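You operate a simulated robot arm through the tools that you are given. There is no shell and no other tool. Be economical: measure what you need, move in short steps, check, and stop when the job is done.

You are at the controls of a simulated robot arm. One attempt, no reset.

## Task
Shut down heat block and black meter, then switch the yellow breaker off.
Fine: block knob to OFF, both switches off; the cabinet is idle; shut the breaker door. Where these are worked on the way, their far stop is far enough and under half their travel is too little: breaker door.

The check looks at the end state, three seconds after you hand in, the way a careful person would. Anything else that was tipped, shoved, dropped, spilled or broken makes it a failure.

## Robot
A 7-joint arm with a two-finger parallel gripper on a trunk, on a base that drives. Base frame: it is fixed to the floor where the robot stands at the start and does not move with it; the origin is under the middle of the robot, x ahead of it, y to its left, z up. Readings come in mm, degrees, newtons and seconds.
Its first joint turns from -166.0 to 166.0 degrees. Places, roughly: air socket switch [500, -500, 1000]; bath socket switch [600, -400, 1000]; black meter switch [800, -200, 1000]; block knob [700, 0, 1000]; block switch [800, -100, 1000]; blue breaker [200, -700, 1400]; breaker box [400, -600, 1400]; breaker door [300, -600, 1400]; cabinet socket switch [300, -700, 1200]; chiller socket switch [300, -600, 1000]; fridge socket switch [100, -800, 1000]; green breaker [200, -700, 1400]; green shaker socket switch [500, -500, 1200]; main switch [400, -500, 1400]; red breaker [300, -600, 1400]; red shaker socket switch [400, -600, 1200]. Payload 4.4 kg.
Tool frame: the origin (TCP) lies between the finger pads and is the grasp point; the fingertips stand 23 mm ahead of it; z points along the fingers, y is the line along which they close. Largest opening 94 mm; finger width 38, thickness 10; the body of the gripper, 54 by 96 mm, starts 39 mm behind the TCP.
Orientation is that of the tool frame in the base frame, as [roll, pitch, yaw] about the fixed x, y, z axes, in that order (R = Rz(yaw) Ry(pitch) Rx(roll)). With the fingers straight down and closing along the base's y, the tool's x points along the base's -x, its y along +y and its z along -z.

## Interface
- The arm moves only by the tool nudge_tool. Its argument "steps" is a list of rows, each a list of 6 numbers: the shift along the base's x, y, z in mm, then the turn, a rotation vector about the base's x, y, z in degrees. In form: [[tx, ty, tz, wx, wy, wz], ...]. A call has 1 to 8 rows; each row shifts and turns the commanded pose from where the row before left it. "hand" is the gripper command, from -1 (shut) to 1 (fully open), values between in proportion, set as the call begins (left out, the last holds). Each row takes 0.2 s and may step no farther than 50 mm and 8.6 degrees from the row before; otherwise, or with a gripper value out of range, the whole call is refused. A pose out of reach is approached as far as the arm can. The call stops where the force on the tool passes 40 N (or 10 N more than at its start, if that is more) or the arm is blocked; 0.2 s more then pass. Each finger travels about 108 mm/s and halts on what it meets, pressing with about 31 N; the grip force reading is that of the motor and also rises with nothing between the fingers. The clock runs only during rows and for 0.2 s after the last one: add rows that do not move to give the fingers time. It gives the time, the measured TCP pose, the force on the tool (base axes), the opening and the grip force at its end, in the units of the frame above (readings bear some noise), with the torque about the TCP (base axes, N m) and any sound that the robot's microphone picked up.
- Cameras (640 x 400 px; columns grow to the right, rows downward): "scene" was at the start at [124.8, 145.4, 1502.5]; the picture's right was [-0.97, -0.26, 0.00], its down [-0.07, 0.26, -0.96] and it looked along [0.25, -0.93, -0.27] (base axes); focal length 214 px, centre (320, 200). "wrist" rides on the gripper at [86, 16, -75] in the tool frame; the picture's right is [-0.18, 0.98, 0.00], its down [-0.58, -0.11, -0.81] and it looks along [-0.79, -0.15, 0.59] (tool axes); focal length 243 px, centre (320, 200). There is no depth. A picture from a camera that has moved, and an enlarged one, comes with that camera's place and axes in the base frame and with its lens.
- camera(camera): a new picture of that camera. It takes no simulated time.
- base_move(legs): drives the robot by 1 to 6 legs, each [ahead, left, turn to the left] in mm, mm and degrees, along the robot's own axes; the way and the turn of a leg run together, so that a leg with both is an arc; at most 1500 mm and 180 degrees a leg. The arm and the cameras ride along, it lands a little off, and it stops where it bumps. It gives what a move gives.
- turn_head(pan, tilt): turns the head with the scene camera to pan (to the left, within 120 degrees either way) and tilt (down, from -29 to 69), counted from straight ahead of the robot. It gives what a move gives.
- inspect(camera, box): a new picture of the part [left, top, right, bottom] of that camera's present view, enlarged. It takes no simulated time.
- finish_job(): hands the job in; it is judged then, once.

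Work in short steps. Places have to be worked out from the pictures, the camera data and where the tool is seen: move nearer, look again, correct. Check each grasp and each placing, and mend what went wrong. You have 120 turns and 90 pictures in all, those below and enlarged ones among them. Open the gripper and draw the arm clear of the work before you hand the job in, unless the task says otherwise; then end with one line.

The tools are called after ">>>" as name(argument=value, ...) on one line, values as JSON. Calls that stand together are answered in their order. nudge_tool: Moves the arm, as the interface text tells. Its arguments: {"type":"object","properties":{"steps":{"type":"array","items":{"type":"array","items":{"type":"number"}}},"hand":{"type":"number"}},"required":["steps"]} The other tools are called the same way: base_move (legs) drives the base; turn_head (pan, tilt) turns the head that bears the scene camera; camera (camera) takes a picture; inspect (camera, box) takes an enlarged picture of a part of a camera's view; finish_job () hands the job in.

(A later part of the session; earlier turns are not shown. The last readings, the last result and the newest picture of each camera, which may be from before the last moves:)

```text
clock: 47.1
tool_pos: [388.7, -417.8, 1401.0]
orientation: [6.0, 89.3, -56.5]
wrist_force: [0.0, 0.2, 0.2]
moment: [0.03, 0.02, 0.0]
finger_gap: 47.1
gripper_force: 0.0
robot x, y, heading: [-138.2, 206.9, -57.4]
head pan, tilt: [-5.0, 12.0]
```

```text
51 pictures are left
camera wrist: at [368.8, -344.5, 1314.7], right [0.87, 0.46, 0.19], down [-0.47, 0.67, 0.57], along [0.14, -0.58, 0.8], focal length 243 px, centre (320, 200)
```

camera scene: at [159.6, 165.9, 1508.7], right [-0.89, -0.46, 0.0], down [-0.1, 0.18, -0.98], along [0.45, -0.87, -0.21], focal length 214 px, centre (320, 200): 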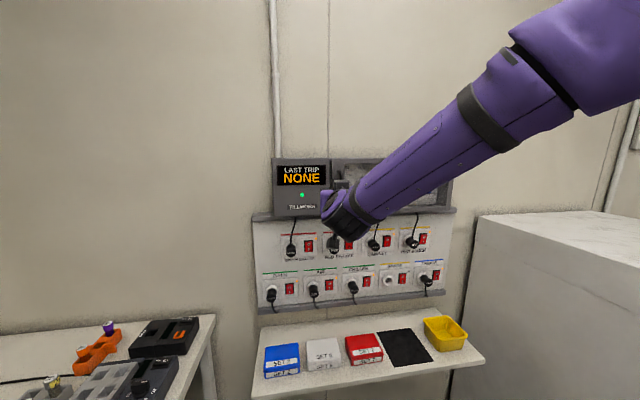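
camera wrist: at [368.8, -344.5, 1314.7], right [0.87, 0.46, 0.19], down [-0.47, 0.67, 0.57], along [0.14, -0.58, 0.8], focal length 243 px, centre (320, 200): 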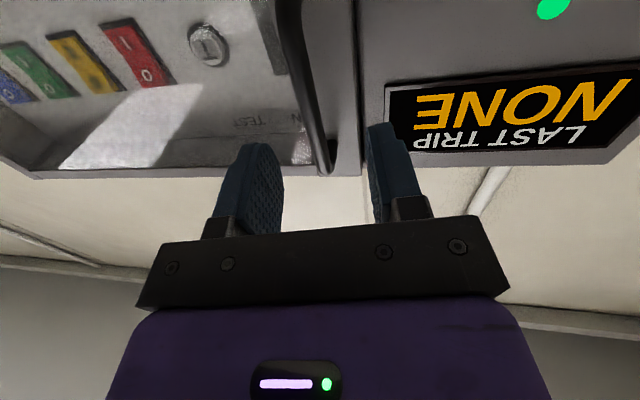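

The bar is between the fingers. Advance ~38 mm and close.

>>> nudge_tool(steps=[[9, -17.5, 0, 0, 0, 0], [5, -9, 0, 0, 0, 0], [3.5, -7, 0, 0, 0, 0], [0, 0, 0, 0, 0, 0]])

>>> nudge_tool(steps=[[0, 0, 0, 0, 0, 0], [0, 0, 0, 0, 0, 0], [0, 0, 0, 0, 0, 0]], hand=-1)

>>> camera(camera="wrist")

```text
clock: 48.1
tool_pos: [406.7, -449.8, 1401.8]
orientation: [6.6, 89.3, -55.8]
wrist_force: [1.1, 0.3, 0.0]
moment: [0.0, -0.01, -0.02]
finger_gap: 46.9
gripper_force: 0.1
robot x, y, heading: [-137.8, 208.4, -57.5]
head pan, tilt: [-5.0, 12.0]
```

```text
clock: 48.9
tool_pos: [402.4, -452.6, 1402.0]
orientation: [9.9, 89.4, -53.1]
wrist_force: [-25.1, -7.1, -3.1]
moment: [-0.6, 0.59, -0.34]
finger_gap: 10.7
gripper_force: 44.9
robot x, y, heading: [-137.7, 206.2, -57.5]
head pan, tilt: [-5.0, 12.0]
```

```text
50 pictures are left
camera wrist: at [383.4, -380.0, 1315.0], right [0.87, 0.45, 0.19], down [-0.47, 0.67, 0.57], along [0.13, -0.59, 0.8], focal length 243 px, centre (320, 200)
```

wrist: 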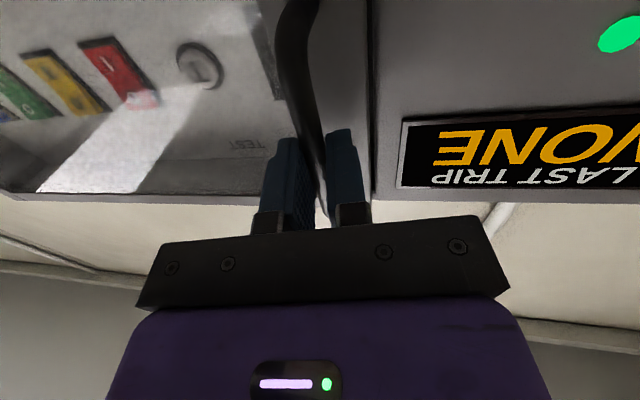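

Bar gripped (10.7 mm). I pull the door open along the arc about the hinge at ~(93,-656), first ~10°.

>>> nudge_tool(steps=[[-9, 6, 0, 0, 0, 1.5], [-11, 16, 0, 0, 0, 3], [-12, 15.5, 0, 0, 0, 3], [-13, 15, 0, 0, 0, 3]])

>>> camera(camera="scene")

```text
clock: 49.8
tool_pos: [370.0, -420.7, 1401.7]
orientation: [9.5, 89.3, -46.5]
wrist_force: [-6.9, -8.9, -1.8]
moment: [-0.71, 0.27, 0.12]
finger_gap: 10.7
gripper_force: 44.7
robot x, y, heading: [-136.3, 204.1, -57.8]
head pan, tilt: [-5.0, 12.0]
stopped in row 4: the force on the tool passed its limit at 44 N (the readings are from after the stop); the commanded pose is now the measured one
```

```text
49 pictures are left
camera scene: at [158.9, 164.6, 1508.8], right [-0.89, -0.46, 0.0], down [-0.09, 0.19, -0.98], along [0.45, -0.87, -0.21], focal length 214 px, centre (320, 200)
```

scene: 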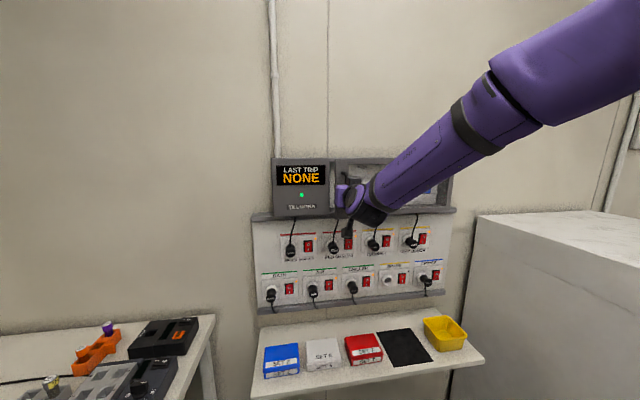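

>>> inspect(camera="scene", box=[320, 150, 464, 220])

>>> camera(camera="wrist")

```text
4.44 times, centred on (392, 185) of scene
camera zoom: at [158.9, 164.6, 1508.8], right [-0.89, -0.46, 0.0], down [-0.09, 0.19, -0.98], along [0.45, -0.87, -0.21], focal length 953 px, centre (0, 267)
```

zoom: 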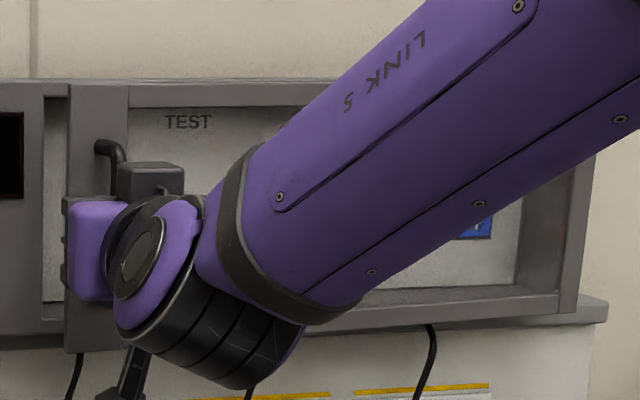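

```text
47 pictures are left
camera wrist: at [341.8, -350.8, 1315.0], right [0.81, 0.55, 0.19], down [-0.55, 0.61, 0.57], along [0.2, -0.57, 0.8], focal length 243 px, centre (320, 200)
```

wrist: 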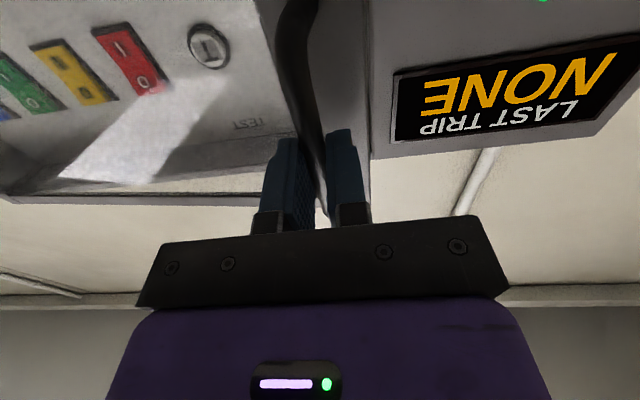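

The door is opening. I keep pulling along the arc with slightly more inward bias.

>>> nudge_tool(steps=[[-14, 12.5, 0, 0, 0, 3], [-14.5, 12.5, 0, 0, 0, 3], [-15, 12, 0, 0, 0, 3], [-15.5, 11.5, 0, 0, 0, 3]])

```text
clock: 50.5
tool_pos: [335.0, -393.6, 1402.1]
orientation: [-31.2, 89.5, -80.9]
wrist_force: [9.5, 10.4, -0.1]
moment: [0.51, -0.35, 0.19]
finger_gap: 10.7
gripper_force: 45.0
out of reach, approached as far as the arm can: row 3
robot x, y, heading: [-135.7, 211.9, -57.5]
head pan, tilt: [-5.0, 12.0]
stopped in row 3: the force on the tool passed its limit at 70 N (the readings are from after the stop); the commanded pose is now the measured one
```

The arm can't fold further with a horizontal tool; the door is ~20° open. I release and back the base off 200 mm, sliding the fingers off the bar, then will hook behind the door's top with a downward tool.

>>> nudge_tool(steps=[[0, 0, 0, 0, 0, 0], [0, 0, 0, 0, 0, 0]], hand=0)

>>> base_move(legs=[[-180, -23, 0]])

>>> camera(camera="scene")

```text
clock: 51.0
tool_pos: [331.8, -397.5, 1401.2]
orientation: [-29.0, 89.4, -79.1]
wrist_force: [0.5, 0.0, -0.5]
moment: [0.0, -0.01, 0.02]
finger_gap: 47.0
gripper_force: 0.1
robot x, y, heading: [-136.1, 205.3, -57.5]
head pan, tilt: [-5.0, 12.0]
```

```text
clock: 52.6
tool_pos: [216.5, -257.4, 1400.7]
orientation: [-28.9, 89.4, -78.9]
wrist_force: [0.0, 0.5, 0.0]
moment: [0.02, -0.01, -0.02]
finger_gap: 46.7
gripper_force: 0.1
robot x, y, heading: [-252.0, 350.5, -57.7]
head pan, tilt: [-5.0, 12.0]
```

```text
46 pictures are left
camera scene: at [44.0, 304.3, 1508.7], right [-0.89, -0.46, 0.0], down [-0.1, 0.18, -0.98], along [0.45, -0.87, -0.21], focal length 214 px, centre (320, 200)
```

scene: 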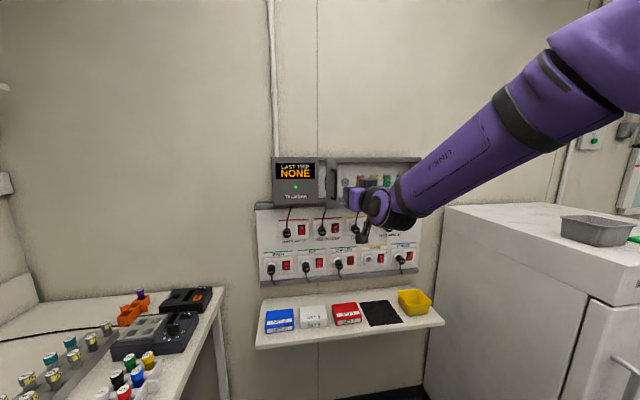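

Door stays ajar. I tilt the tool back to fingers-down and rise above the box's top.

>>> nudge_tool(steps=[[0, 0, 14, 6.28, 5.27, 0], [0, 0, 14, 6.28, 5.27, 0], [0, 0, 14, 6.28, 5.27, 0], [0, 0, 14, 6.28, 5.27, 0], [0, 0, 14, 6.28, 5.27, 0], [0, 0, 14, 6.28, 5.27, 0], [0, 0, 14, 6.28, 5.27, 0], [0, 0, 14, 6.28, 5.27, 0]], hand=-1)

>>> nudge_tool(steps=[[10, -10, 14, 6.28, 5.27, 0], [10, -10, 14, 6.28, 5.27, 0], [10, -10, 14, 6.28, 5.27, 0], [0, 0, 0, 0, 0, 0]])

>>> camera(camera="wrist")

>>> inspect(camera="scene", box=[265, 145, 425, 245])

```text
clock: 54.4
tool_pos: [209.6, -264.1, 1505.5]
orientation: [-177.6, 30.2, 129.9]
wrist_force: [-0.8, -0.2, 1.0]
moment: [0.0, -0.02, -0.02]
finger_gap: 0.0
gripper_force: 31.2
out of reach, approached as far as the arm can: row 3, 4
robot x, y, heading: [-250.7, 347.9, -57.8]
head pan, tilt: [-5.0, 12.0]
```

```text
clock: 55.4
tool_pos: [241.0, -293.8, 1546.3]
orientation: [-177.4, 5.6, 130.0]
wrist_force: [0.1, -0.1, 0.1]
moment: [0.02, 0.04, 0.0]
finger_gap: 0.2
gripper_force: 30.6
robot x, y, heading: [-253.0, 347.5, -57.6]
head pan, tilt: [-5.0, 12.0]
```

```text
45 pictures are left
camera wrist: at [195.2, -210.5, 1610.7], right [0.87, 0.49, -0.02], down [0.26, -0.43, 0.86], along [0.41, -0.76, -0.5], focal length 243 px, centre (320, 200)
```

wrist: 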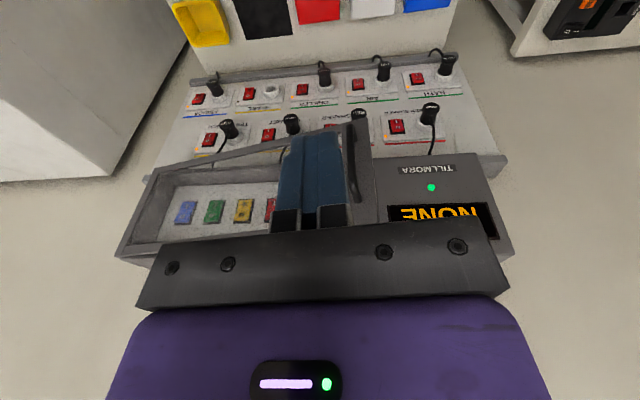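

```text
4.00 times, centred on (345, 195) of scene
camera zoom: at [44.0, 304.2, 1508.6], right [-0.89, -0.46, 0.0], down [-0.1, 0.19, -0.98], along [0.45, -0.87, -0.21], focal length 858 px, centre (220, 220)
```

zoom: 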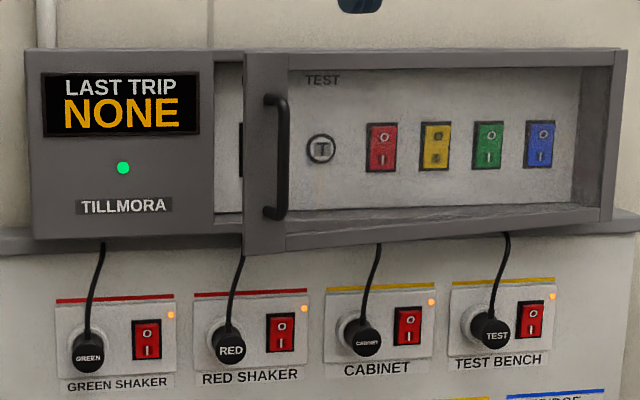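

Door is ~15–20° ajar, its top at z≈1496 and left edge near (376,-394). I drive 100 mm ahead for reach, and level the tool.

>>> base_move(legs=[[100, 0, 0]])

>>> nudge_tool(steps=[[0, 0, 3, 4.3, 3.6, 0], [0, 0, 0, 0, 0, 0]])

>>> camera(camera="wrist")

```text
clock: 56.5
tool_pos: [296.8, -376.6, 1546.1]
orientation: [-177.5, 5.8, 130.1]
wrist_force: [-0.2, 0.3, 0.0]
moment: [-0.04, -0.02, -0.02]
finger_gap: 0.0
gripper_force: 30.9
robot x, y, heading: [-197.9, 261.3, -57.5]
head pan, tilt: [-5.0, 12.0]
```

```text
clock: 57.1
tool_pos: [296.5, -378.4, 1547.4]
orientation: [-177.6, 0.1, 130.2]
wrist_force: [0.2, -0.3, 0.0]
moment: [-0.02, 0.0, -0.03]
finger_gap: 0.0
gripper_force: 31.0
robot x, y, heading: [-196.6, 258.5, -57.6]
head pan, tilt: [-5.0, 12.0]
```

```text
43 pictures are left
camera wrist: at [255.0, -299.1, 1622.2], right [0.87, 0.49, -0.04], down [0.32, -0.49, 0.81], along [0.38, -0.72, -0.58], focal length 243 px, centre (320, 200)
```

wrist: 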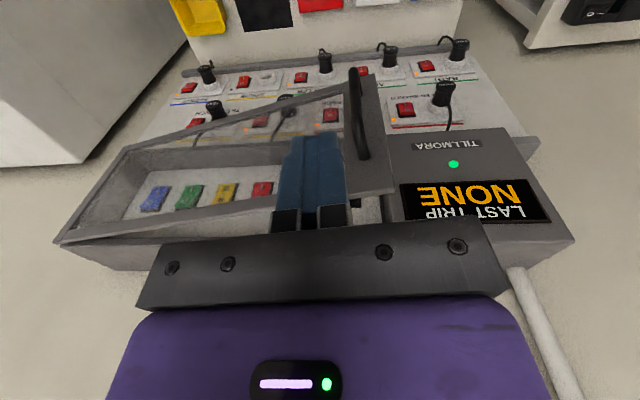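

I move to a point just behind the door's top-left corner (≈(382,-463)), staying above it, and look.

>>> nudge_tool(steps=[[28.5, -28.3, 0, 0, 0, 0], [28.5, -28.3, 0, 0, 0, 0], [28.5, -28.3, 0, 0, 0, 0], [0, 0, 0, 0, 0, 0]])

>>> camera(camera="wrist")

>>> inspect(camera="scene", box=[265, 120, 425, 220])

```text
clock: 58.1
tool_pos: [347.4, -425.6, 1541.0]
orientation: [-177.5, 0.2, 130.2]
wrist_force: [0.3, -0.4, 0.1]
moment: [0.02, 0.0, -0.03]
finger_gap: 0.0
gripper_force: 31.1
out of reach, approached as far as the arm can: row 2, 3
robot x, y, heading: [-197.5, 261.8, -57.8]
head pan, tilt: [-5.0, 12.0]
```

```text
42 pictures are left
camera wrist: at [306.7, -347.7, 1614.8], right [0.87, 0.49, -0.04], down [0.32, -0.49, 0.81], along [0.38, -0.72, -0.58], focal length 243 px, centre (320, 200)
```

wrist: 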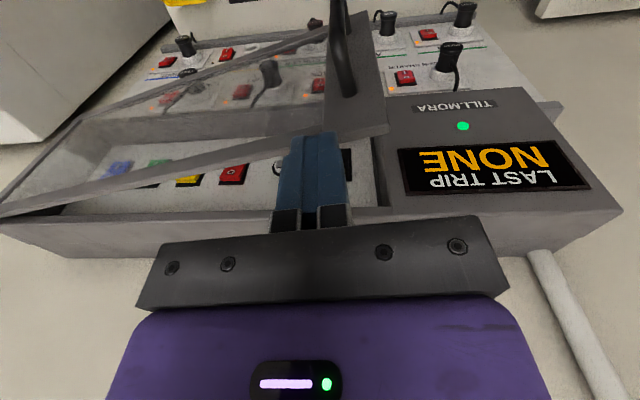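

```text
4.00 times, centred on (345, 170) of scene
camera zoom: at [97.8, 220.3, 1508.7], right [-0.89, -0.46, 0.0], down [-0.1, 0.18, -0.98], along [0.45, -0.87, -0.21], focal length 858 px, centre (220, 320)
```

zoom: 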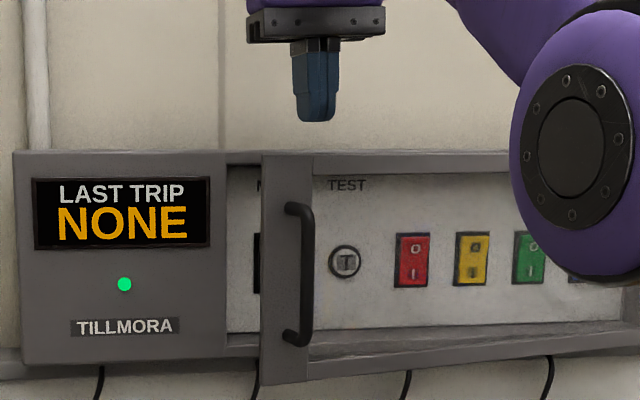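

Reach limit; I drive 50 mm ahead, which carries the tool to about (374,-468).

>>> base_move(legs=[[50, 0, 0]])

>>> camera(camera="wrist")

```text
clock: 59.0
tool_pos: [375.0, -468.6, 1540.4]
orientation: [-177.6, 0.1, 130.1]
wrist_force: [0.8, 0.9, 0.5]
moment: [0.01, 0.01, 0.03]
finger_gap: 0.1
gripper_force: 30.7
robot x, y, heading: [-169.5, 218.0, -57.6]
head pan, tilt: [-5.0, 12.0]
```

```text
40 pictures are left
camera wrist: at [333.4, -390.1, 1614.8], right [0.87, 0.49, -0.04], down [0.32, -0.49, 0.81], along [0.38, -0.72, -0.58], focal length 243 px, centre (320, 200)
```

wrist: 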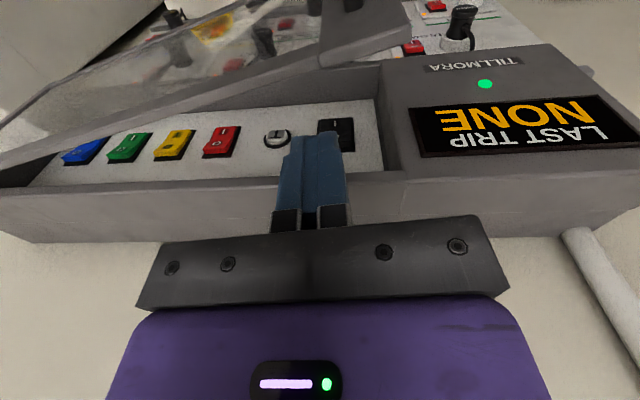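

Gap behind the door is clear: ~10 mm to the door and ~40 mm to the box. I lower 60 mm.

>>> nudge_tool(steps=[[0, 0, -20, 0, 0, 0], [0, 0, -20, 0, 0, 0], [0, 0, -20, 0, 0, 0], [0, 0, 0, 0, 0, 0]])

>>> camera(camera="wrist")

```text
clock: 60.0
tool_pos: [377.3, -468.4, 1480.5]
orientation: [-177.5, 0.2, 130.1]
wrist_force: [-0.7, 0.1, 0.6]
moment: [0.0, 0.02, 0.01]
finger_gap: 0.0
gripper_force: 31.0
robot x, y, heading: [-172.5, 221.8, -57.4]
head pan, tilt: [-5.0, 12.0]
```

```text
39 pictures are left
camera wrist: at [334.7, -389.4, 1554.3], right [0.87, 0.49, -0.04], down [0.32, -0.49, 0.81], along [0.38, -0.72, -0.58], focal length 243 px, centre (320, 200)
```

wrist: 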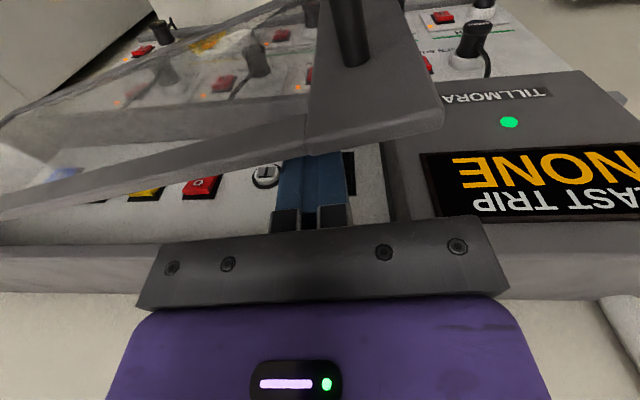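

Fingers are behind the door. I sweep along an arc (radius 350 about ~(105,-690)) to push it open.

>>> nudge_tool(steps=[[-24.5, 27.5, 0, 0, 0, 0], [-27.2, 24.5, 0, 0, 0, 0], [-29.7, 21.5, 0, 0, 0, 0], [-31.7, 18.4, 0, 0, 0, 0]])

>>> camera(camera="scene")

```text
clock: 61.0
tool_pos: [262.0, -375.6, 1482.2]
orientation: [-177.6, 0.1, 130.2]
wrist_force: [0.7, 0.1, -1.4]
moment: [0.02, 0.06, -0.01]
finger_gap: 0.1
gripper_force: 31.3
robot x, y, heading: [-172.8, 219.1, -57.6]
head pan, tilt: [-5.0, 12.0]
```

```text
38 pictures are left
camera scene: at [125.3, 177.6, 1508.5], right [-0.89, -0.46, 0.0], down [-0.1, 0.18, -0.98], along [0.45, -0.87, -0.21], focal length 214 px, centre (320, 200)
```

scene: 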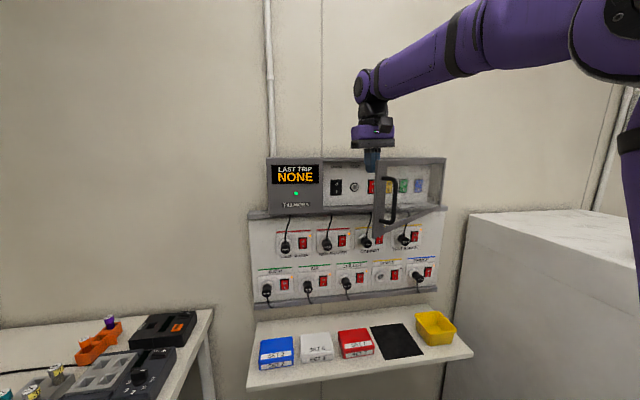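

The door is swinging well. I continue the arc.

>>> nudge_tool(steps=[[-33.5, 14.9, 0, 0, 0, 0], [-34.8, 11.3, 0, 0, 0, 0], [-35.8, 7.6, 0, 0, 0, 0], [-36.5, 3.8, 0, 0, 0, 0], [-36.6, 0, 0, 0, 0, 0]])

>>> nudge_tool(steps=[[-36.5, -3.8, 0, 0, 0, 0], [-35.8, -7.6, 0, 0, 0, 0], [-34.8, -11.3, 0, 0, 0, 0], [0, 0, 0, 0, 0, 0]])

>>> camera(camera="scene")

```text
clock: 62.2
tool_pos: [85.4, -339.0, 1479.8]
orientation: [-177.4, 0.0, 130.2]
wrist_force: [0.7, -0.9, -0.3]
moment: [0.01, 0.04, -0.05]
finger_gap: 0.0
gripper_force: 31.2
robot x, y, heading: [-171.6, 214.8, -57.6]
head pan, tilt: [-5.0, 12.0]
```

```text
clock: 63.2
tool_pos: [-21.6, -361.4, 1481.1]
orientation: [-177.5, 0.2, 130.0]
wrist_force: [0.3, 0.1, -0.5]
moment: [0.01, 0.01, -0.02]
finger_gap: 0.0
gripper_force: 31.3
robot x, y, heading: [-169.2, 218.6, -57.7]
head pan, tilt: [-5.0, 12.0]
```

```text
37 pictures are left
camera scene: at [124.7, 177.9, 1508.7], right [-0.89, -0.46, 0.0], down [-0.1, 0.18, -0.98], along [0.45, -0.87, -0.21], focal length 214 px, centre (320, 200)
```

scene: 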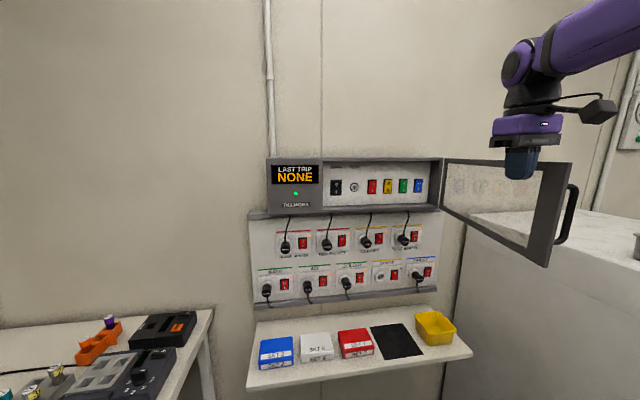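

Door is open ~100°. One more push row, then lift out and move in front of the breakers.

>>> nudge_tool(steps=[[-33.5, -14.9, 0, 0, 0, 0], [15, 5, 30, 0, 0, 0], [10, 5, 40, 0, 0, 0], [40, -5, 0, 0, 0, -4], [40, -5, 0, 0, 0, -4], [40, -5, 0, 0, 0, -4.7], [40, -10, 0, 0, 0, 0], [40, -15, 0, 0, 0, 0]])

>>> camera(camera="wrist")

>>> inspect(camera="scene", box=[320, 140, 448, 220])

```text
clock: 65.0
tool_pos: [170.0, -404.3, 1550.6]
orientation: [-177.6, 0.2, 117.4]
wrist_force: [-0.3, -0.2, 0.1]
moment: [0.01, -0.05, -0.06]
finger_gap: 0.0
gripper_force: 31.5
robot x, y, heading: [-176.8, 220.5, -57.2]
head pan, tilt: [-5.0, 12.0]
```

```text
36 pictures are left
camera wrist: at [147.4, -319.7, 1624.5], right [0.96, 0.29, -0.04], down [0.2, -0.55, 0.81], along [0.21, -0.79, -0.58], focal length 243 px, centre (320, 200)
```

wrist: 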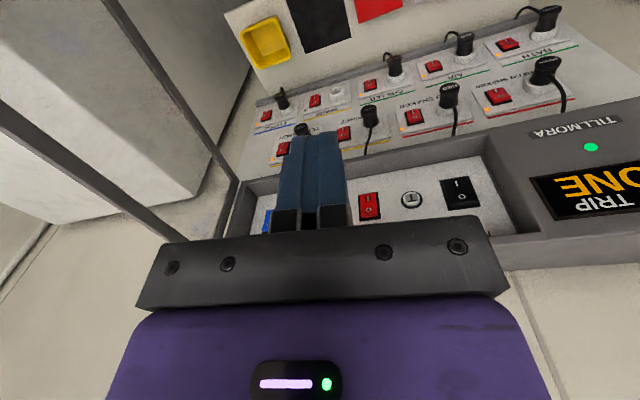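

```text
5.00 times, centred on (384, 180) of scene
camera zoom: at [124.0, 178.1, 1508.8], right [-0.89, -0.46, 0.0], down [-0.1, 0.18, -0.98], along [0.45, -0.87, -0.21], focal length 1072 px, centre (0, 300)
```

zoom: 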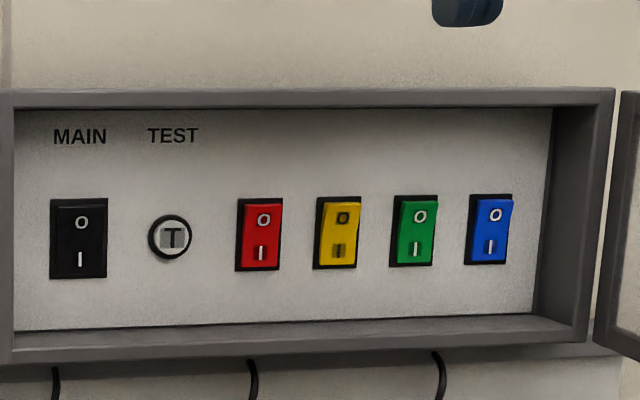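

Yellow breaker confirmed at (268,-667,1388), O on top, now "I". I tilt the tool 72° (nearly horizontal) while lowering to a pre-press pose 150 mm out.

>>> nudge_tool(steps=[[3.2, -14.4, -17.5, -7.12, -3.68, 0], [3.2, -14.4, -17.5, -7.12, -3.68, 0], [3.2, -14.4, -17.5, -7.12, -3.68, 0], [3.2, -14.4, -17.5, -7.12, -3.68, 0], [3.2, -14.4, -17.5, -7.12, -3.68, 0], [3.2, -14.4, -17.5, -7.12, -3.68, 0], [3.2, -14.4, -17.5, -7.12, -3.68, 0], [3.2, -14.4, -17.5, -7.12, -3.68, 0]])

>>> nudge_tool(steps=[[3.2, -14.4, -17.5, -7.12, -3.68, 0], [0, 0, 0, 0, 0, 0]])

>>> camera(camera="wrist")

>>> camera(camera="scene")

```text
clock: 66.8
tool_pos: [193.6, -518.2, 1416.8]
orientation: [-176.9, 62.3, 117.4]
wrist_force: [0.0, -1.2, 0.1]
moment: [0.01, 0.01, -0.02]
finger_gap: 0.2
gripper_force: 31.2
out of reach, approached as far as the arm can: row 8
robot x, y, heading: [-171.9, 220.5, -57.7]
head pan, tilt: [-5.0, 12.0]
```

```text
clock: 67.4
tool_pos: [188.0, -526.0, 1411.2]
orientation: [-174.6, 65.0, 117.6]
wrist_force: [0.7, 0.5, -0.8]
moment: [0.0, 0.01, 0.01]
finger_gap: 0.2
gripper_force: 31.4
out of reach, approached as far as the arm can: row 1
robot x, y, heading: [-171.3, 218.7, -57.6]
head pan, tilt: [-5.0, 12.0]
```

```text
34 pictures are left
camera wrist: at [160.8, -425.4, 1364.4], right [0.94, 0.31, 0.13], down [-0.26, 0.42, 0.87], along [0.22, -0.85, 0.48], focal length 243 px, centre (320, 200)
```

wrist: 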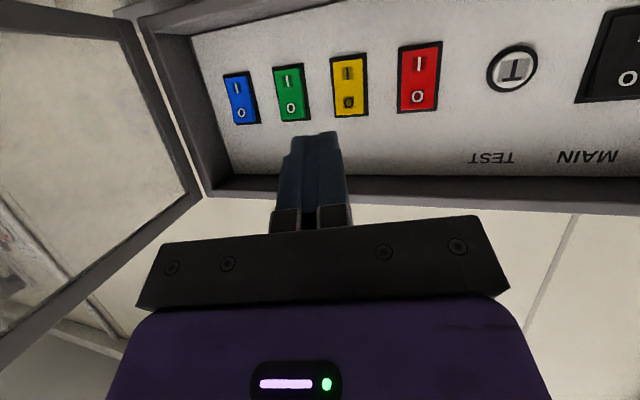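

```text
33 pictures are left
camera scene: at [124.7, 177.9, 1508.7], right [-0.89, -0.46, 0.0], down [-0.1, 0.18, -0.98], along [0.45, -0.87, -0.21], focal length 214 px, centre (320, 200)
```

scene: 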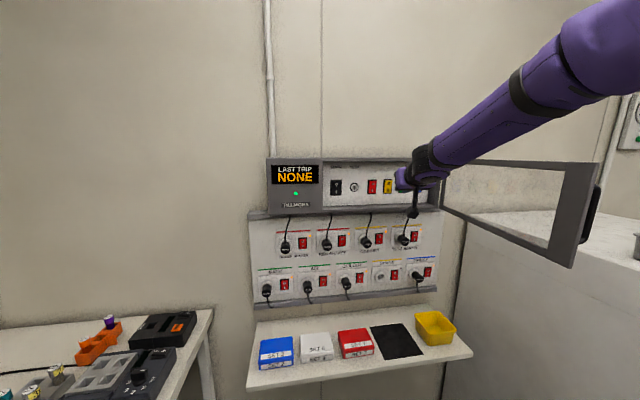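

Good view; the tip is slightly right of yellow. The arm is near a limit here; advancing should help. I move 70 mm toward the wall and recheck.

>>> nudge_tool(steps=[[16, -31, 0, 0, 0, 0], [16, -31, 0, 0, 0, 0], [0, 0, 0, 0, 0, 0]])

>>> camera(camera="wrist")

```text
clock: 68.2
tool_pos: [218.6, -587.6, 1409.8]
orientation: [-174.4, 65.0, 117.7]
wrist_force: [-0.4, -0.1, -0.8]
moment: [0.0, -0.02, -0.01]
finger_gap: 0.0
gripper_force: 30.3
robot x, y, heading: [-169.1, 218.3, -57.6]
head pan, tilt: [-5.0, 12.0]
```

```text
32 pictures are left
camera wrist: at [191.5, -486.1, 1363.0], right [0.94, 0.31, 0.13], down [-0.26, 0.42, 0.87], along [0.22, -0.85, 0.48], focal length 243 px, centre (320, 200)
```

wrist: 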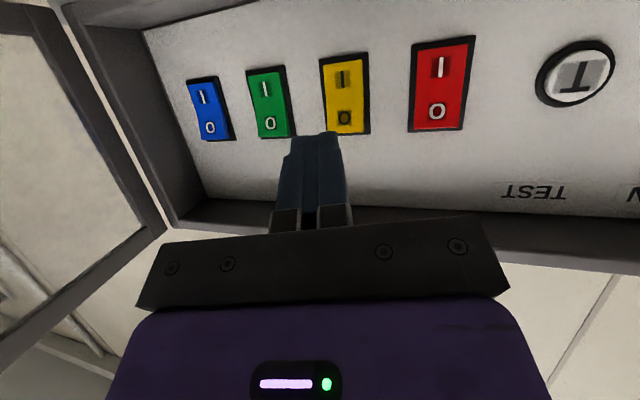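

Now I correct 7 mm sideways, 13 mm down, and advance 48 mm.

>>> nudge_tool(steps=[[6.4, 3.3, -13, 0, 0, 0], [11, -21.5, 0, 0, 0, 0], [11, -21.5, 0, 0, 0, 0], [0, 0, 0, 0, 0, 0]])

>>> camera(camera="wrist")

>>> inspect(camera="scene", box=[320, 140, 448, 220])

```text
clock: 69.2
tool_pos: [245.8, -626.6, 1397.6]
orientation: [-174.5, 65.0, 117.6]
wrist_force: [-0.7, 1.3, 0.3]
moment: [0.0, 0.0, 0.01]
finger_gap: 0.0
gripper_force: 31.4
robot x, y, heading: [-169.3, 221.6, -57.5]
head pan, tilt: [-5.0, 12.0]
```

```text
31 pictures are left
camera wrist: at [219.3, -525.7, 1351.3], right [0.94, 0.31, 0.13], down [-0.26, 0.42, 0.87], along [0.22, -0.85, 0.48], focal length 243 px, centre (320, 200)
```

wrist: 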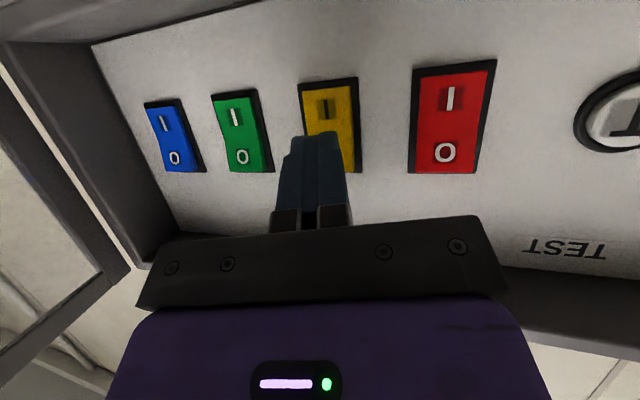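

```text
5.00 times, centred on (384, 180) of scene
camera zoom: at [124.7, 177.9, 1508.7], right [-0.89, -0.46, 0.0], down [-0.1, 0.18, -0.98], along [0.45, -0.87, -0.21], focal length 1072 px, centre (0, 300)
```

zoom: 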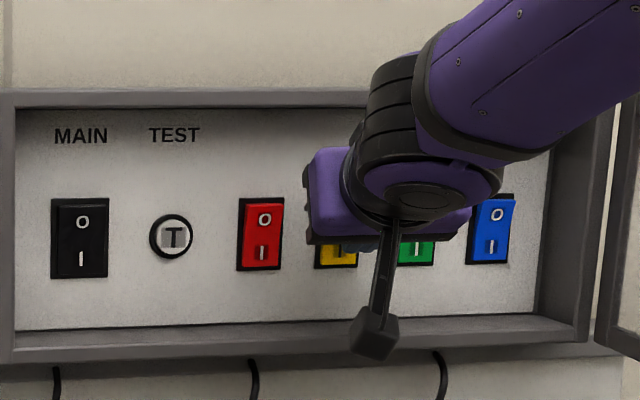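

Aligned with yellow's O end, ~18 mm away. Press forward in small steps.

>>> nudge_tool(steps=[[5, -9.5, 0, 0, 0, 0], [2.3, -4.5, 0, 0, 0, 0], [2.3, -4.5, 0, 0, 0, 0], [1.8, -3.6, 0, 0, 0, 0]])

>>> camera(camera="wrist")

```text
clock: 69.8
tool_pos: [253.2, -637.6, 1398.1]
orientation: [-174.6, 64.9, 117.6]
wrist_force: [-13.2, 24.1, 3.3]
moment: [-0.21, -0.11, 0.17]
finger_gap: 0.0
gripper_force: 30.9
robot x, y, heading: [-173.7, 220.4, -57.4]
head pan, tilt: [-5.0, 12.0]
stopped in row 3: the force on the tool passed its limit at 50 N (the readings are from after the stop); the commanded pose is now the measured one
```

```text
29 pictures are left
camera wrist: at [225.2, -535.5, 1351.2], right [0.94, 0.31, 0.13], down [-0.25, 0.42, 0.87], along [0.22, -0.85, 0.47], focal length 243 px, centre (320, 200)
```

wrist: 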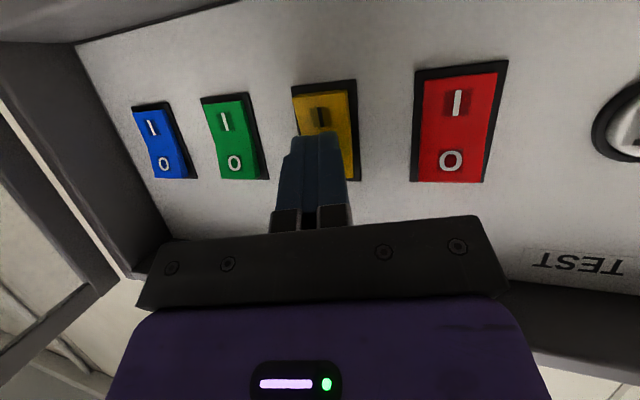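

Contact but no click. I back off a little, move 5 mm higher for more leverage, and press slowly.

>>> nudge_tool(steps=[[-3, 6, 0, 0, 0, 0], [0, 0, 5, 0, 0, 0], [2, -4, 0, 0, 0, 0], [1, -2, 0, 0, 0, 0], [1, -2, 0, 0, 0, 0], [0.7, -1.4, 0, 0, 0, 0], [0.7, -1.4, 0, 0, 0, 0], [0.5, -0.9, 0, 0, 0, 0]])

```text
clock: 71.1
tool_pos: [254.3, -637.6, 1401.1]
orientation: [-174.5, 64.7, 117.5]
wrist_force: [-11.1, 21.8, 2.5]
moment: [-0.16, -0.11, 0.18]
finger_gap: 0.0
gripper_force: 31.3
robot x, y, heading: [-171.0, 220.6, -57.7]
head pan, tilt: [-5.0, 12.0]
stopped in row 6: the force on the tool passed its limit at 45 N (the readings are from after the stop); the commanded pose is now the measured one
```

>>> inspect(camera="wrist", box=[240, 60, 400, 240])

>>> inspect(camera="scene", box=[360, 150, 440, 220])

```text
2.22 times, centred on (320, 150) of wrist
camera zoom: at [225.6, -535.6, 1355.1], right [0.94, 0.31, 0.13], down [-0.25, 0.42, 0.87], along [0.21, -0.86, 0.47], focal length 539 px, centre (320, 311)
```

zoom: 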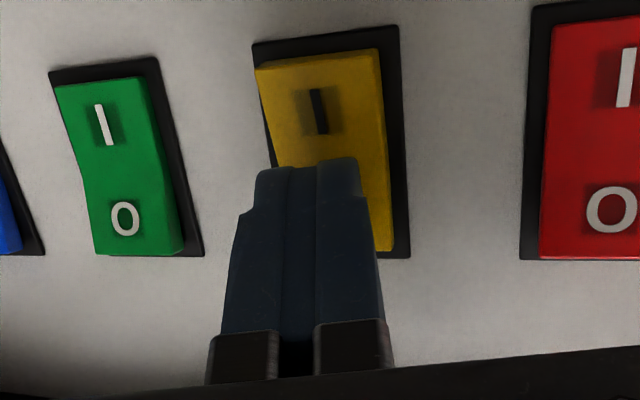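

```text
5.71 times, centred on (400, 185) of scene
camera zoom: at [123.4, 180.3, 1508.9], right [-0.89, -0.46, 0.0], down [-0.1, 0.18, -0.98], along [0.45, -0.87, -0.21], focal length 1226 px, centre (-137, 286)
```

zoom: 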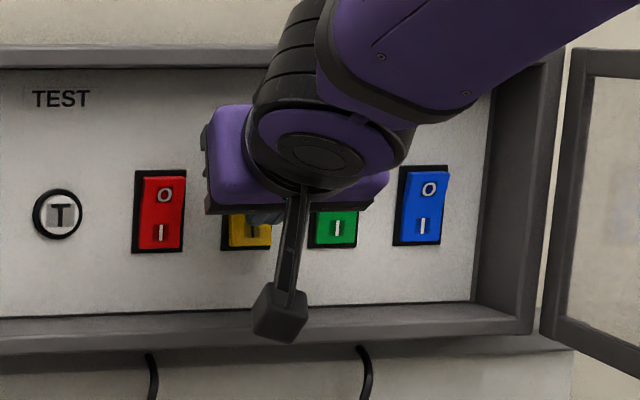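

I back off 25 mm to see whether the rocker has flipped.

>>> nudge_tool(steps=[[-6, 11, 0, 0, 0, 0], [-6, 11, 0, 0, 0, 0], [-6, 11, 0, 0, 0, 0], [-6, 11, 0, 0, 0, 0]])

>>> inspect(camera="wrist", box=[180, 20, 420, 180])

```text
clock: 72.1
tool_pos: [229.0, -595.7, 1400.3]
orientation: [-174.5, 64.6, 117.6]
wrist_force: [0.0, 0.7, 0.0]
moment: [-0.01, 0.0, 0.01]
finger_gap: 0.0
gripper_force: 31.2
robot x, y, heading: [-168.9, 217.5, -57.4]
head pan, tilt: [-5.0, 12.0]
```

```text
2.50 times, centred on (300, 100) of wrist
camera zoom: at [202.3, -493.5, 1354.3], right [0.94, 0.31, 0.13], down [-0.25, 0.42, 0.87], along [0.22, -0.86, 0.47], focal length 606 px, centre (370, 450)
```

zoom: 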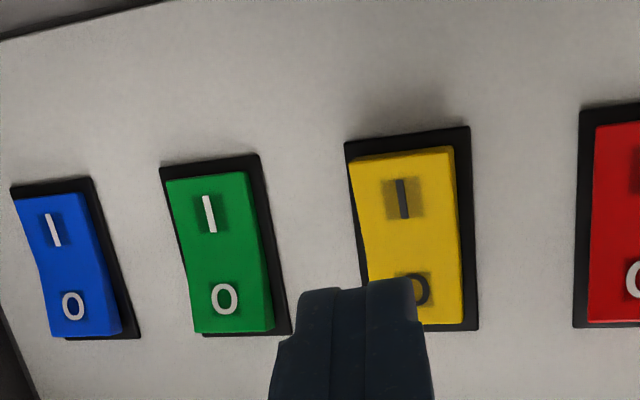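

Not flipped; it needs more force. I'll re-centre 4 mm left, 3 mm higher, and build up preload gradually.

>>> nudge_tool(steps=[[3.6, 1.8, 3, 0, 0, 0], [11, -20, 0, 0, 0, 0], [10, -17.5, 0, 0, 0, 0], [1.5, -2.5, 0, 0, 0, 0], [0.5, -1, 0, 0, 0, 0], [0.5, -1, 0, 0, 0, 0], [0.3, -0.6, 0, 0, 0, 0]])

```text
clock: 73.7
tool_pos: [255.4, -633.8, 1403.3]
orientation: [-174.4, 64.5, 117.6]
wrist_force: [-7.9, 13.2, -2.7]
moment: [-0.02, 0.01, 0.06]
finger_gap: 0.2
gripper_force: 30.9
robot x, y, heading: [-170.5, 221.8, -57.7]
head pan, tilt: [-5.0, 12.0]
```

15 N preload. Continue pushing gently.

>>> nudge_tool(steps=[[0.4, -0.8, 0, 0, 0, 0], [0.4, -0.8, 0, 0, 0, 0], [0.4, -0.8, 0, 0, 0, 0], [0.3, -0.6, 0, 0, 0, 0], [0.3, -0.6, 0, 0, 0, 0], [0, 0, 0, 0, 0, 0]])

```text
clock: 74.4
tool_pos: [256.4, -634.5, 1403.5]
orientation: [-174.4, 64.5, 117.5]
wrist_force: [-13.9, 21.8, 2.4]
moment: [-0.18, -0.09, 0.17]
finger_gap: 0.0
gripper_force: 31.4
robot x, y, heading: [-172.8, 221.8, -57.6]
head pan, tilt: [-5.0, 12.0]
stopped in row 3: the force on the tool passed its limit at 42 N (the readings are from after the stop); the commanded pose is now the measured one
```

>>> nudge_tool(steps=[[0.25, -0.45, 0, 0, 0, 0], [0.2, -0.4, 0, 0, 0, 0]])

```text
clock: 75.1
tool_pos: [256.4, -634.8, 1403.7]
orientation: [-174.5, 64.5, 117.3]
wrist_force: [-13.0, 25.9, 3.5]
moment: [-0.21, -0.16, 0.23]
finger_gap: 0.1
gripper_force: 31.7
robot x, y, heading: [-170.6, 216.7, -57.6]
head pan, tilt: [-5.0, 12.0]
stopped in row 2: the force on the tool passed its limit at 40 N (the readings are from after the stop); the commanded pose is now the measured one
```

>>> nudge_tool(steps=[[0.2, -0.4, 0, 0, 0, 0]])

>>> nudge_tool(steps=[[0.5, -1.0, 0, 0, 0, 0]])

```text
clock: 75.5
tool_pos: [256.9, -635.5, 1402.1]
orientation: [-174.5, 64.6, 117.4]
wrist_force: [-16.2, 26.9, 3.9]
moment: [-0.26, -0.19, 0.15]
finger_gap: 0.1
gripper_force: 31.0
robot x, y, heading: [-173.6, 220.6, -57.5]
head pan, tilt: [-5.0, 12.0]
```

```text
clock: 76.0
tool_pos: [256.5, -633.7, 1402.5]
orientation: [-174.6, 64.5, 117.4]
wrist_force: [-15.0, 27.3, 2.9]
moment: [-0.22, -0.15, 0.19]
finger_gap: 0.0
gripper_force: 31.0
robot x, y, heading: [-171.2, 217.4, -57.7]
head pan, tilt: [-5.0, 12.0]
stopped in row 1: the force on the tool passed its limit at 44 N (the readings are from after the stop); the commanded pose is now the measured one
```

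No movement at ~40 N, so the effective contact may be too close to the pivot. I back off, go 7 mm higher, and press again.

>>> nudge_tool(steps=[[-4, 7.5, 0, 0, 0, 0], [0, 0, 7.5, 0, 0, 0], [2, -4, 0, 0, 0, 0], [1.5, -3, 0, 0, 0, 0], [0.7, -1.4, 0, 0, 0, 0], [0.7, -1.4, 0, 0, 0, 0], [0.7, -1.4, 0, 0, 0, 0], [0.7, -1.4, 0, 0, 0, 0]])

```text
clock: 77.4
tool_pos: [257.7, -637.8, 1409.7]
orientation: [-174.3, 64.2, 117.5]
wrist_force: [-10.0, 20.2, 3.7]
moment: [-0.13, -0.07, 0.15]
finger_gap: 0.0
gripper_force: 31.0
robot x, y, heading: [-173.2, 224.2, -57.6]
head pan, tilt: [-5.0, 12.0]
stopped in row 7: the force on the tool passed its limit at 44 N (the readings are from after the stop); the commanded pose is now the measured one
```

>>> inspect(camera="wrist", box=[260, 70, 380, 170])

>>> turn_head(pan=10, tilt=8)

>>> camera(camera="scene")

```text
4.00 times, centred on (320, 120) of wrist
camera zoom: at [230.3, -535.1, 1363.3], right [0.94, 0.3, 0.12], down [-0.25, 0.41, 0.88], along [0.21, -0.86, 0.46], focal length 970 px, centre (320, 520)
```

zoom: 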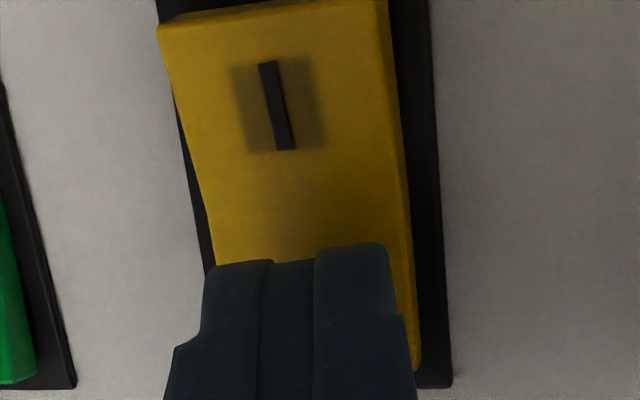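

```text
clock: 78.2
tool_pos: [257.6, -637.2, 1408.1]
orientation: [-174.4, 64.2, 117.5]
wrist_force: [-12.1, 24.4, 6.2]
moment: [-0.12, -0.13, 0.19]
finger_gap: 0.0
gripper_force: 30.9
robot x, y, heading: [-171.5, 222.8, -57.7]
head pan, tilt: [10.0, 8.0]
```

```text
24 pictures are left
camera scene: at [142.2, 195.9, 1515.4], right [-0.74, -0.67, 0.0], down [-0.09, 0.1, -0.99], along [0.67, -0.73, -0.14], focal length 214 px, centre (320, 200)
```

scene: 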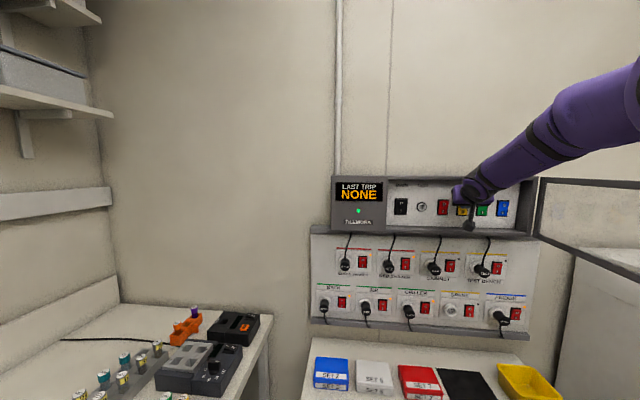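

Still firm. I'll give it a brisker push: back off ~18 mm at contact height ~1410, then drive forward in one quick row.

>>> nudge_tool(steps=[[-4, 8, 0, 0, 0, 0], [-4, 8, -5, 0, 0, 0], [0, 0, 0, 0, 0, 0]])

>>> nudge_tool(steps=[[14, -27, 0, 0, 0, 0]])

```text
clock: 79.0
tool_pos: [249.3, -623.0, 1402.2]
orientation: [-174.5, 64.1, 117.4]
wrist_force: [0.8, 0.0, 0.6]
moment: [-0.01, -0.05, 0.01]
finger_gap: 0.0
gripper_force: 31.1
robot x, y, heading: [-169.8, 221.5, -57.6]
head pan, tilt: [10.0, 8.0]
```

```text
clock: 79.4
tool_pos: [255.7, -634.8, 1401.9]
orientation: [-174.4, 63.9, 117.3]
wrist_force: [-18.9, 37.4, 5.8]
moment: [-0.34, -0.22, 0.28]
finger_gap: 0.2
gripper_force: 31.0
robot x, y, heading: [-174.0, 220.5, -57.3]
head pan, tilt: [10.0, 8.0]
stopped in row 1: the force on the tool passed its limit at 290 N (the readings are from after the stop); the commanded pose is now the measured one
```

A hard rigid contact without click — something other than the rocker's O end may be touching. I zoom to see.

>>> inspect(camera="scene", box=[420, 170, 548, 250])

```text
5.00 times, centred on (484, 210) of scene
camera zoom: at [141.6, 197.3, 1515.5], right [-0.74, -0.67, 0.0], down [-0.09, 0.1, -0.99], along [0.67, -0.73, -0.14], focal length 1072 px, centre (-500, 150)
```

zoom: 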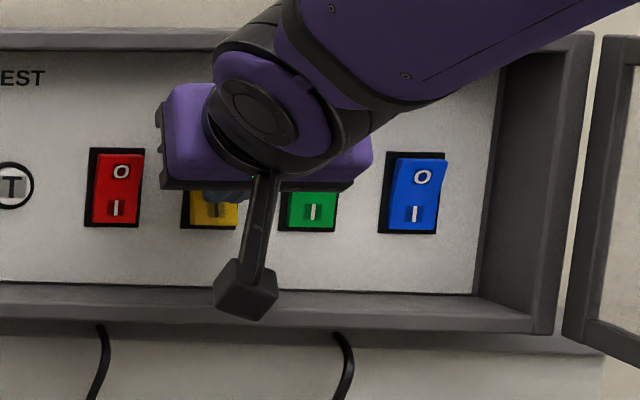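

I back off and compare yellow's profile with its neighbours from the head camera.

>>> nudge_tool(steps=[[-14, 27, 0, 0, 0, 0], [-14, 27, 0, 0, 0, 0], [-14, 27, 30, 0, 0, 0], [-14, 27, 40, 0, 0, 0], [-10, 20, 45, 0, 0, 0]])

>>> inspect(camera="scene", box=[420, 170, 532, 240])

```text
refused: row 4 steps farther than a row can; nothing moved
```

```text
5.71 times, centred on (476, 205) of scene
camera zoom: at [141.6, 197.3, 1515.5], right [-0.74, -0.67, 0.0], down [-0.09, 0.1, -0.99], along [0.67, -0.73, -0.14], focal length 1226 px, centre (-571, 171)
```

zoom: 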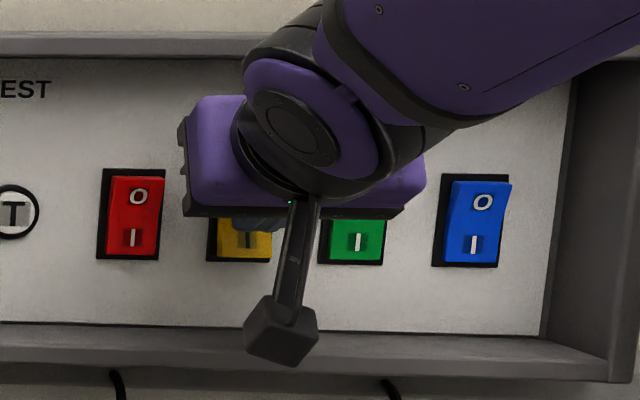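

>>> nudge_tool(steps=[[-14, 27, 0, 0, 0, 0], [-14, 27, 0, 0, 0, 0], [-14, 27, 20, 0, 0, 0], [-14, 27, 35, 0, 0, 0], [-10, 20, 40, 0, 0, 0]])

>>> inspect(camera="scene", box=[420, 170, 532, 240])

```text
clock: 80.6
tool_pos: [189.5, -511.8, 1494.5]
orientation: [-174.2, 63.7, 117.4]
wrist_force: [0.2, 0.6, -0.9]
moment: [0.01, 0.05, -0.04]
finger_gap: 0.2
gripper_force: 30.8
robot x, y, heading: [-172.6, 221.3, -57.6]
head pan, tilt: [10.0, 8.0]
```

```text
5.71 times, centred on (476, 205) of scene
camera zoom: at [143.7, 193.7, 1515.0], right [-0.74, -0.67, 0.0], down [-0.09, 0.1, -0.99], along [0.67, -0.73, -0.14], focal length 1226 px, centre (-571, 171)
```

zoom: 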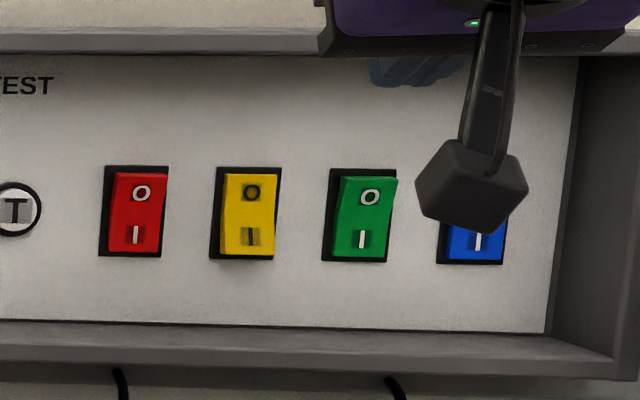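

Yellow now differs from red/green: its O end is in and the I end stands proud (shadow beneath) – it has flipped already. I check the lamps on the yellow-labelled sockets.

>>> inspect(camera="scene", box=[320, 165, 540, 335])

```text
2.35 times, centred on (430, 250) of scene
camera zoom: at [143.7, 193.7, 1515.0], right [-0.74, -0.67, 0.0], down [-0.09, 0.1, -0.99], along [0.67, -0.73, -0.14], focal length 505 px, centre (61, 82)
```

zoom: 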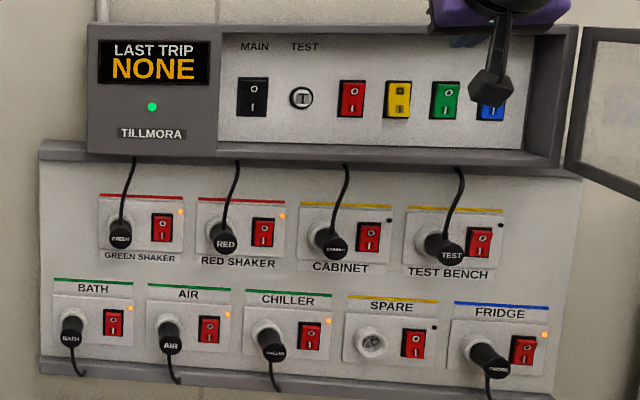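

All yellow-fed lamps are out, others lit; trip display fine. Now close the door: first straighten the tool to fingers-down while retreating and rising.

>>> nudge_tool(steps=[[-6, 10, 8, 7.12, 3.68, 0], [-6, 10, 8, 7.12, 3.68, 0], [-6, 10, 8, 7.12, 3.68, 0], [-6, 10, 8, 7.12, 3.68, 0], [-6, 10, 8, 7.12, 3.68, 0], [-6, 10, 8, 7.12, 3.68, 0], [-6, 10, 8, 7.12, 3.68, 0], [-6, 10, 8, 7.12, 3.68, 0]])

>>> turn_head(pan=-25, tilt=10)

>>> camera(camera="scene")

```text
clock: 82.4
tool_pos: [144.4, -430.1, 1560.3]
orientation: [-174.4, -0.6, 117.3]
wrist_force: [-0.6, 0.3, 1.0]
moment: [0.01, -0.02, 0.0]
finger_gap: 0.1
gripper_force: 30.9
robot x, y, heading: [-175.5, 218.7, -57.3]
head pan, tilt: [10.0, 8.0]
```

```text
clock: 83.4
tool_pos: [146.2, -430.4, 1560.1]
orientation: [-174.4, -0.3, 117.5]
wrist_force: [0.8, 0.5, -0.8]
moment: [-0.01, 0.02, 0.01]
finger_gap: 0.0
gripper_force: 31.1
robot x, y, heading: [-169.8, 220.5, -57.7]
head pan, tilt: [-25.0, 10.0]
```

```text
19 pictures are left
camera scene: at [92.7, 170.4, 1511.9], right [-0.99, -0.13, 0.0], down [-0.02, 0.17, -0.98], along [0.13, -0.98, -0.17], focal length 214 px, centre (320, 200)
```

scene: 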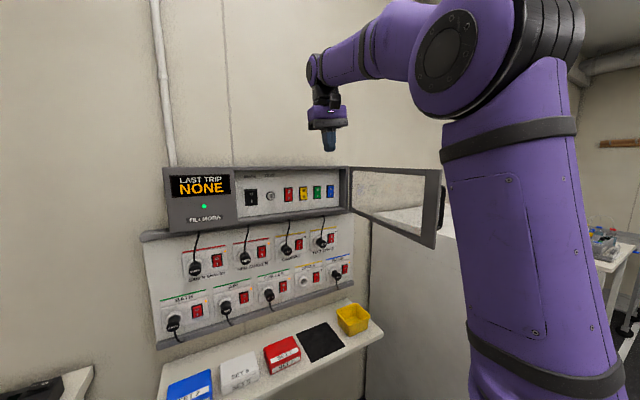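

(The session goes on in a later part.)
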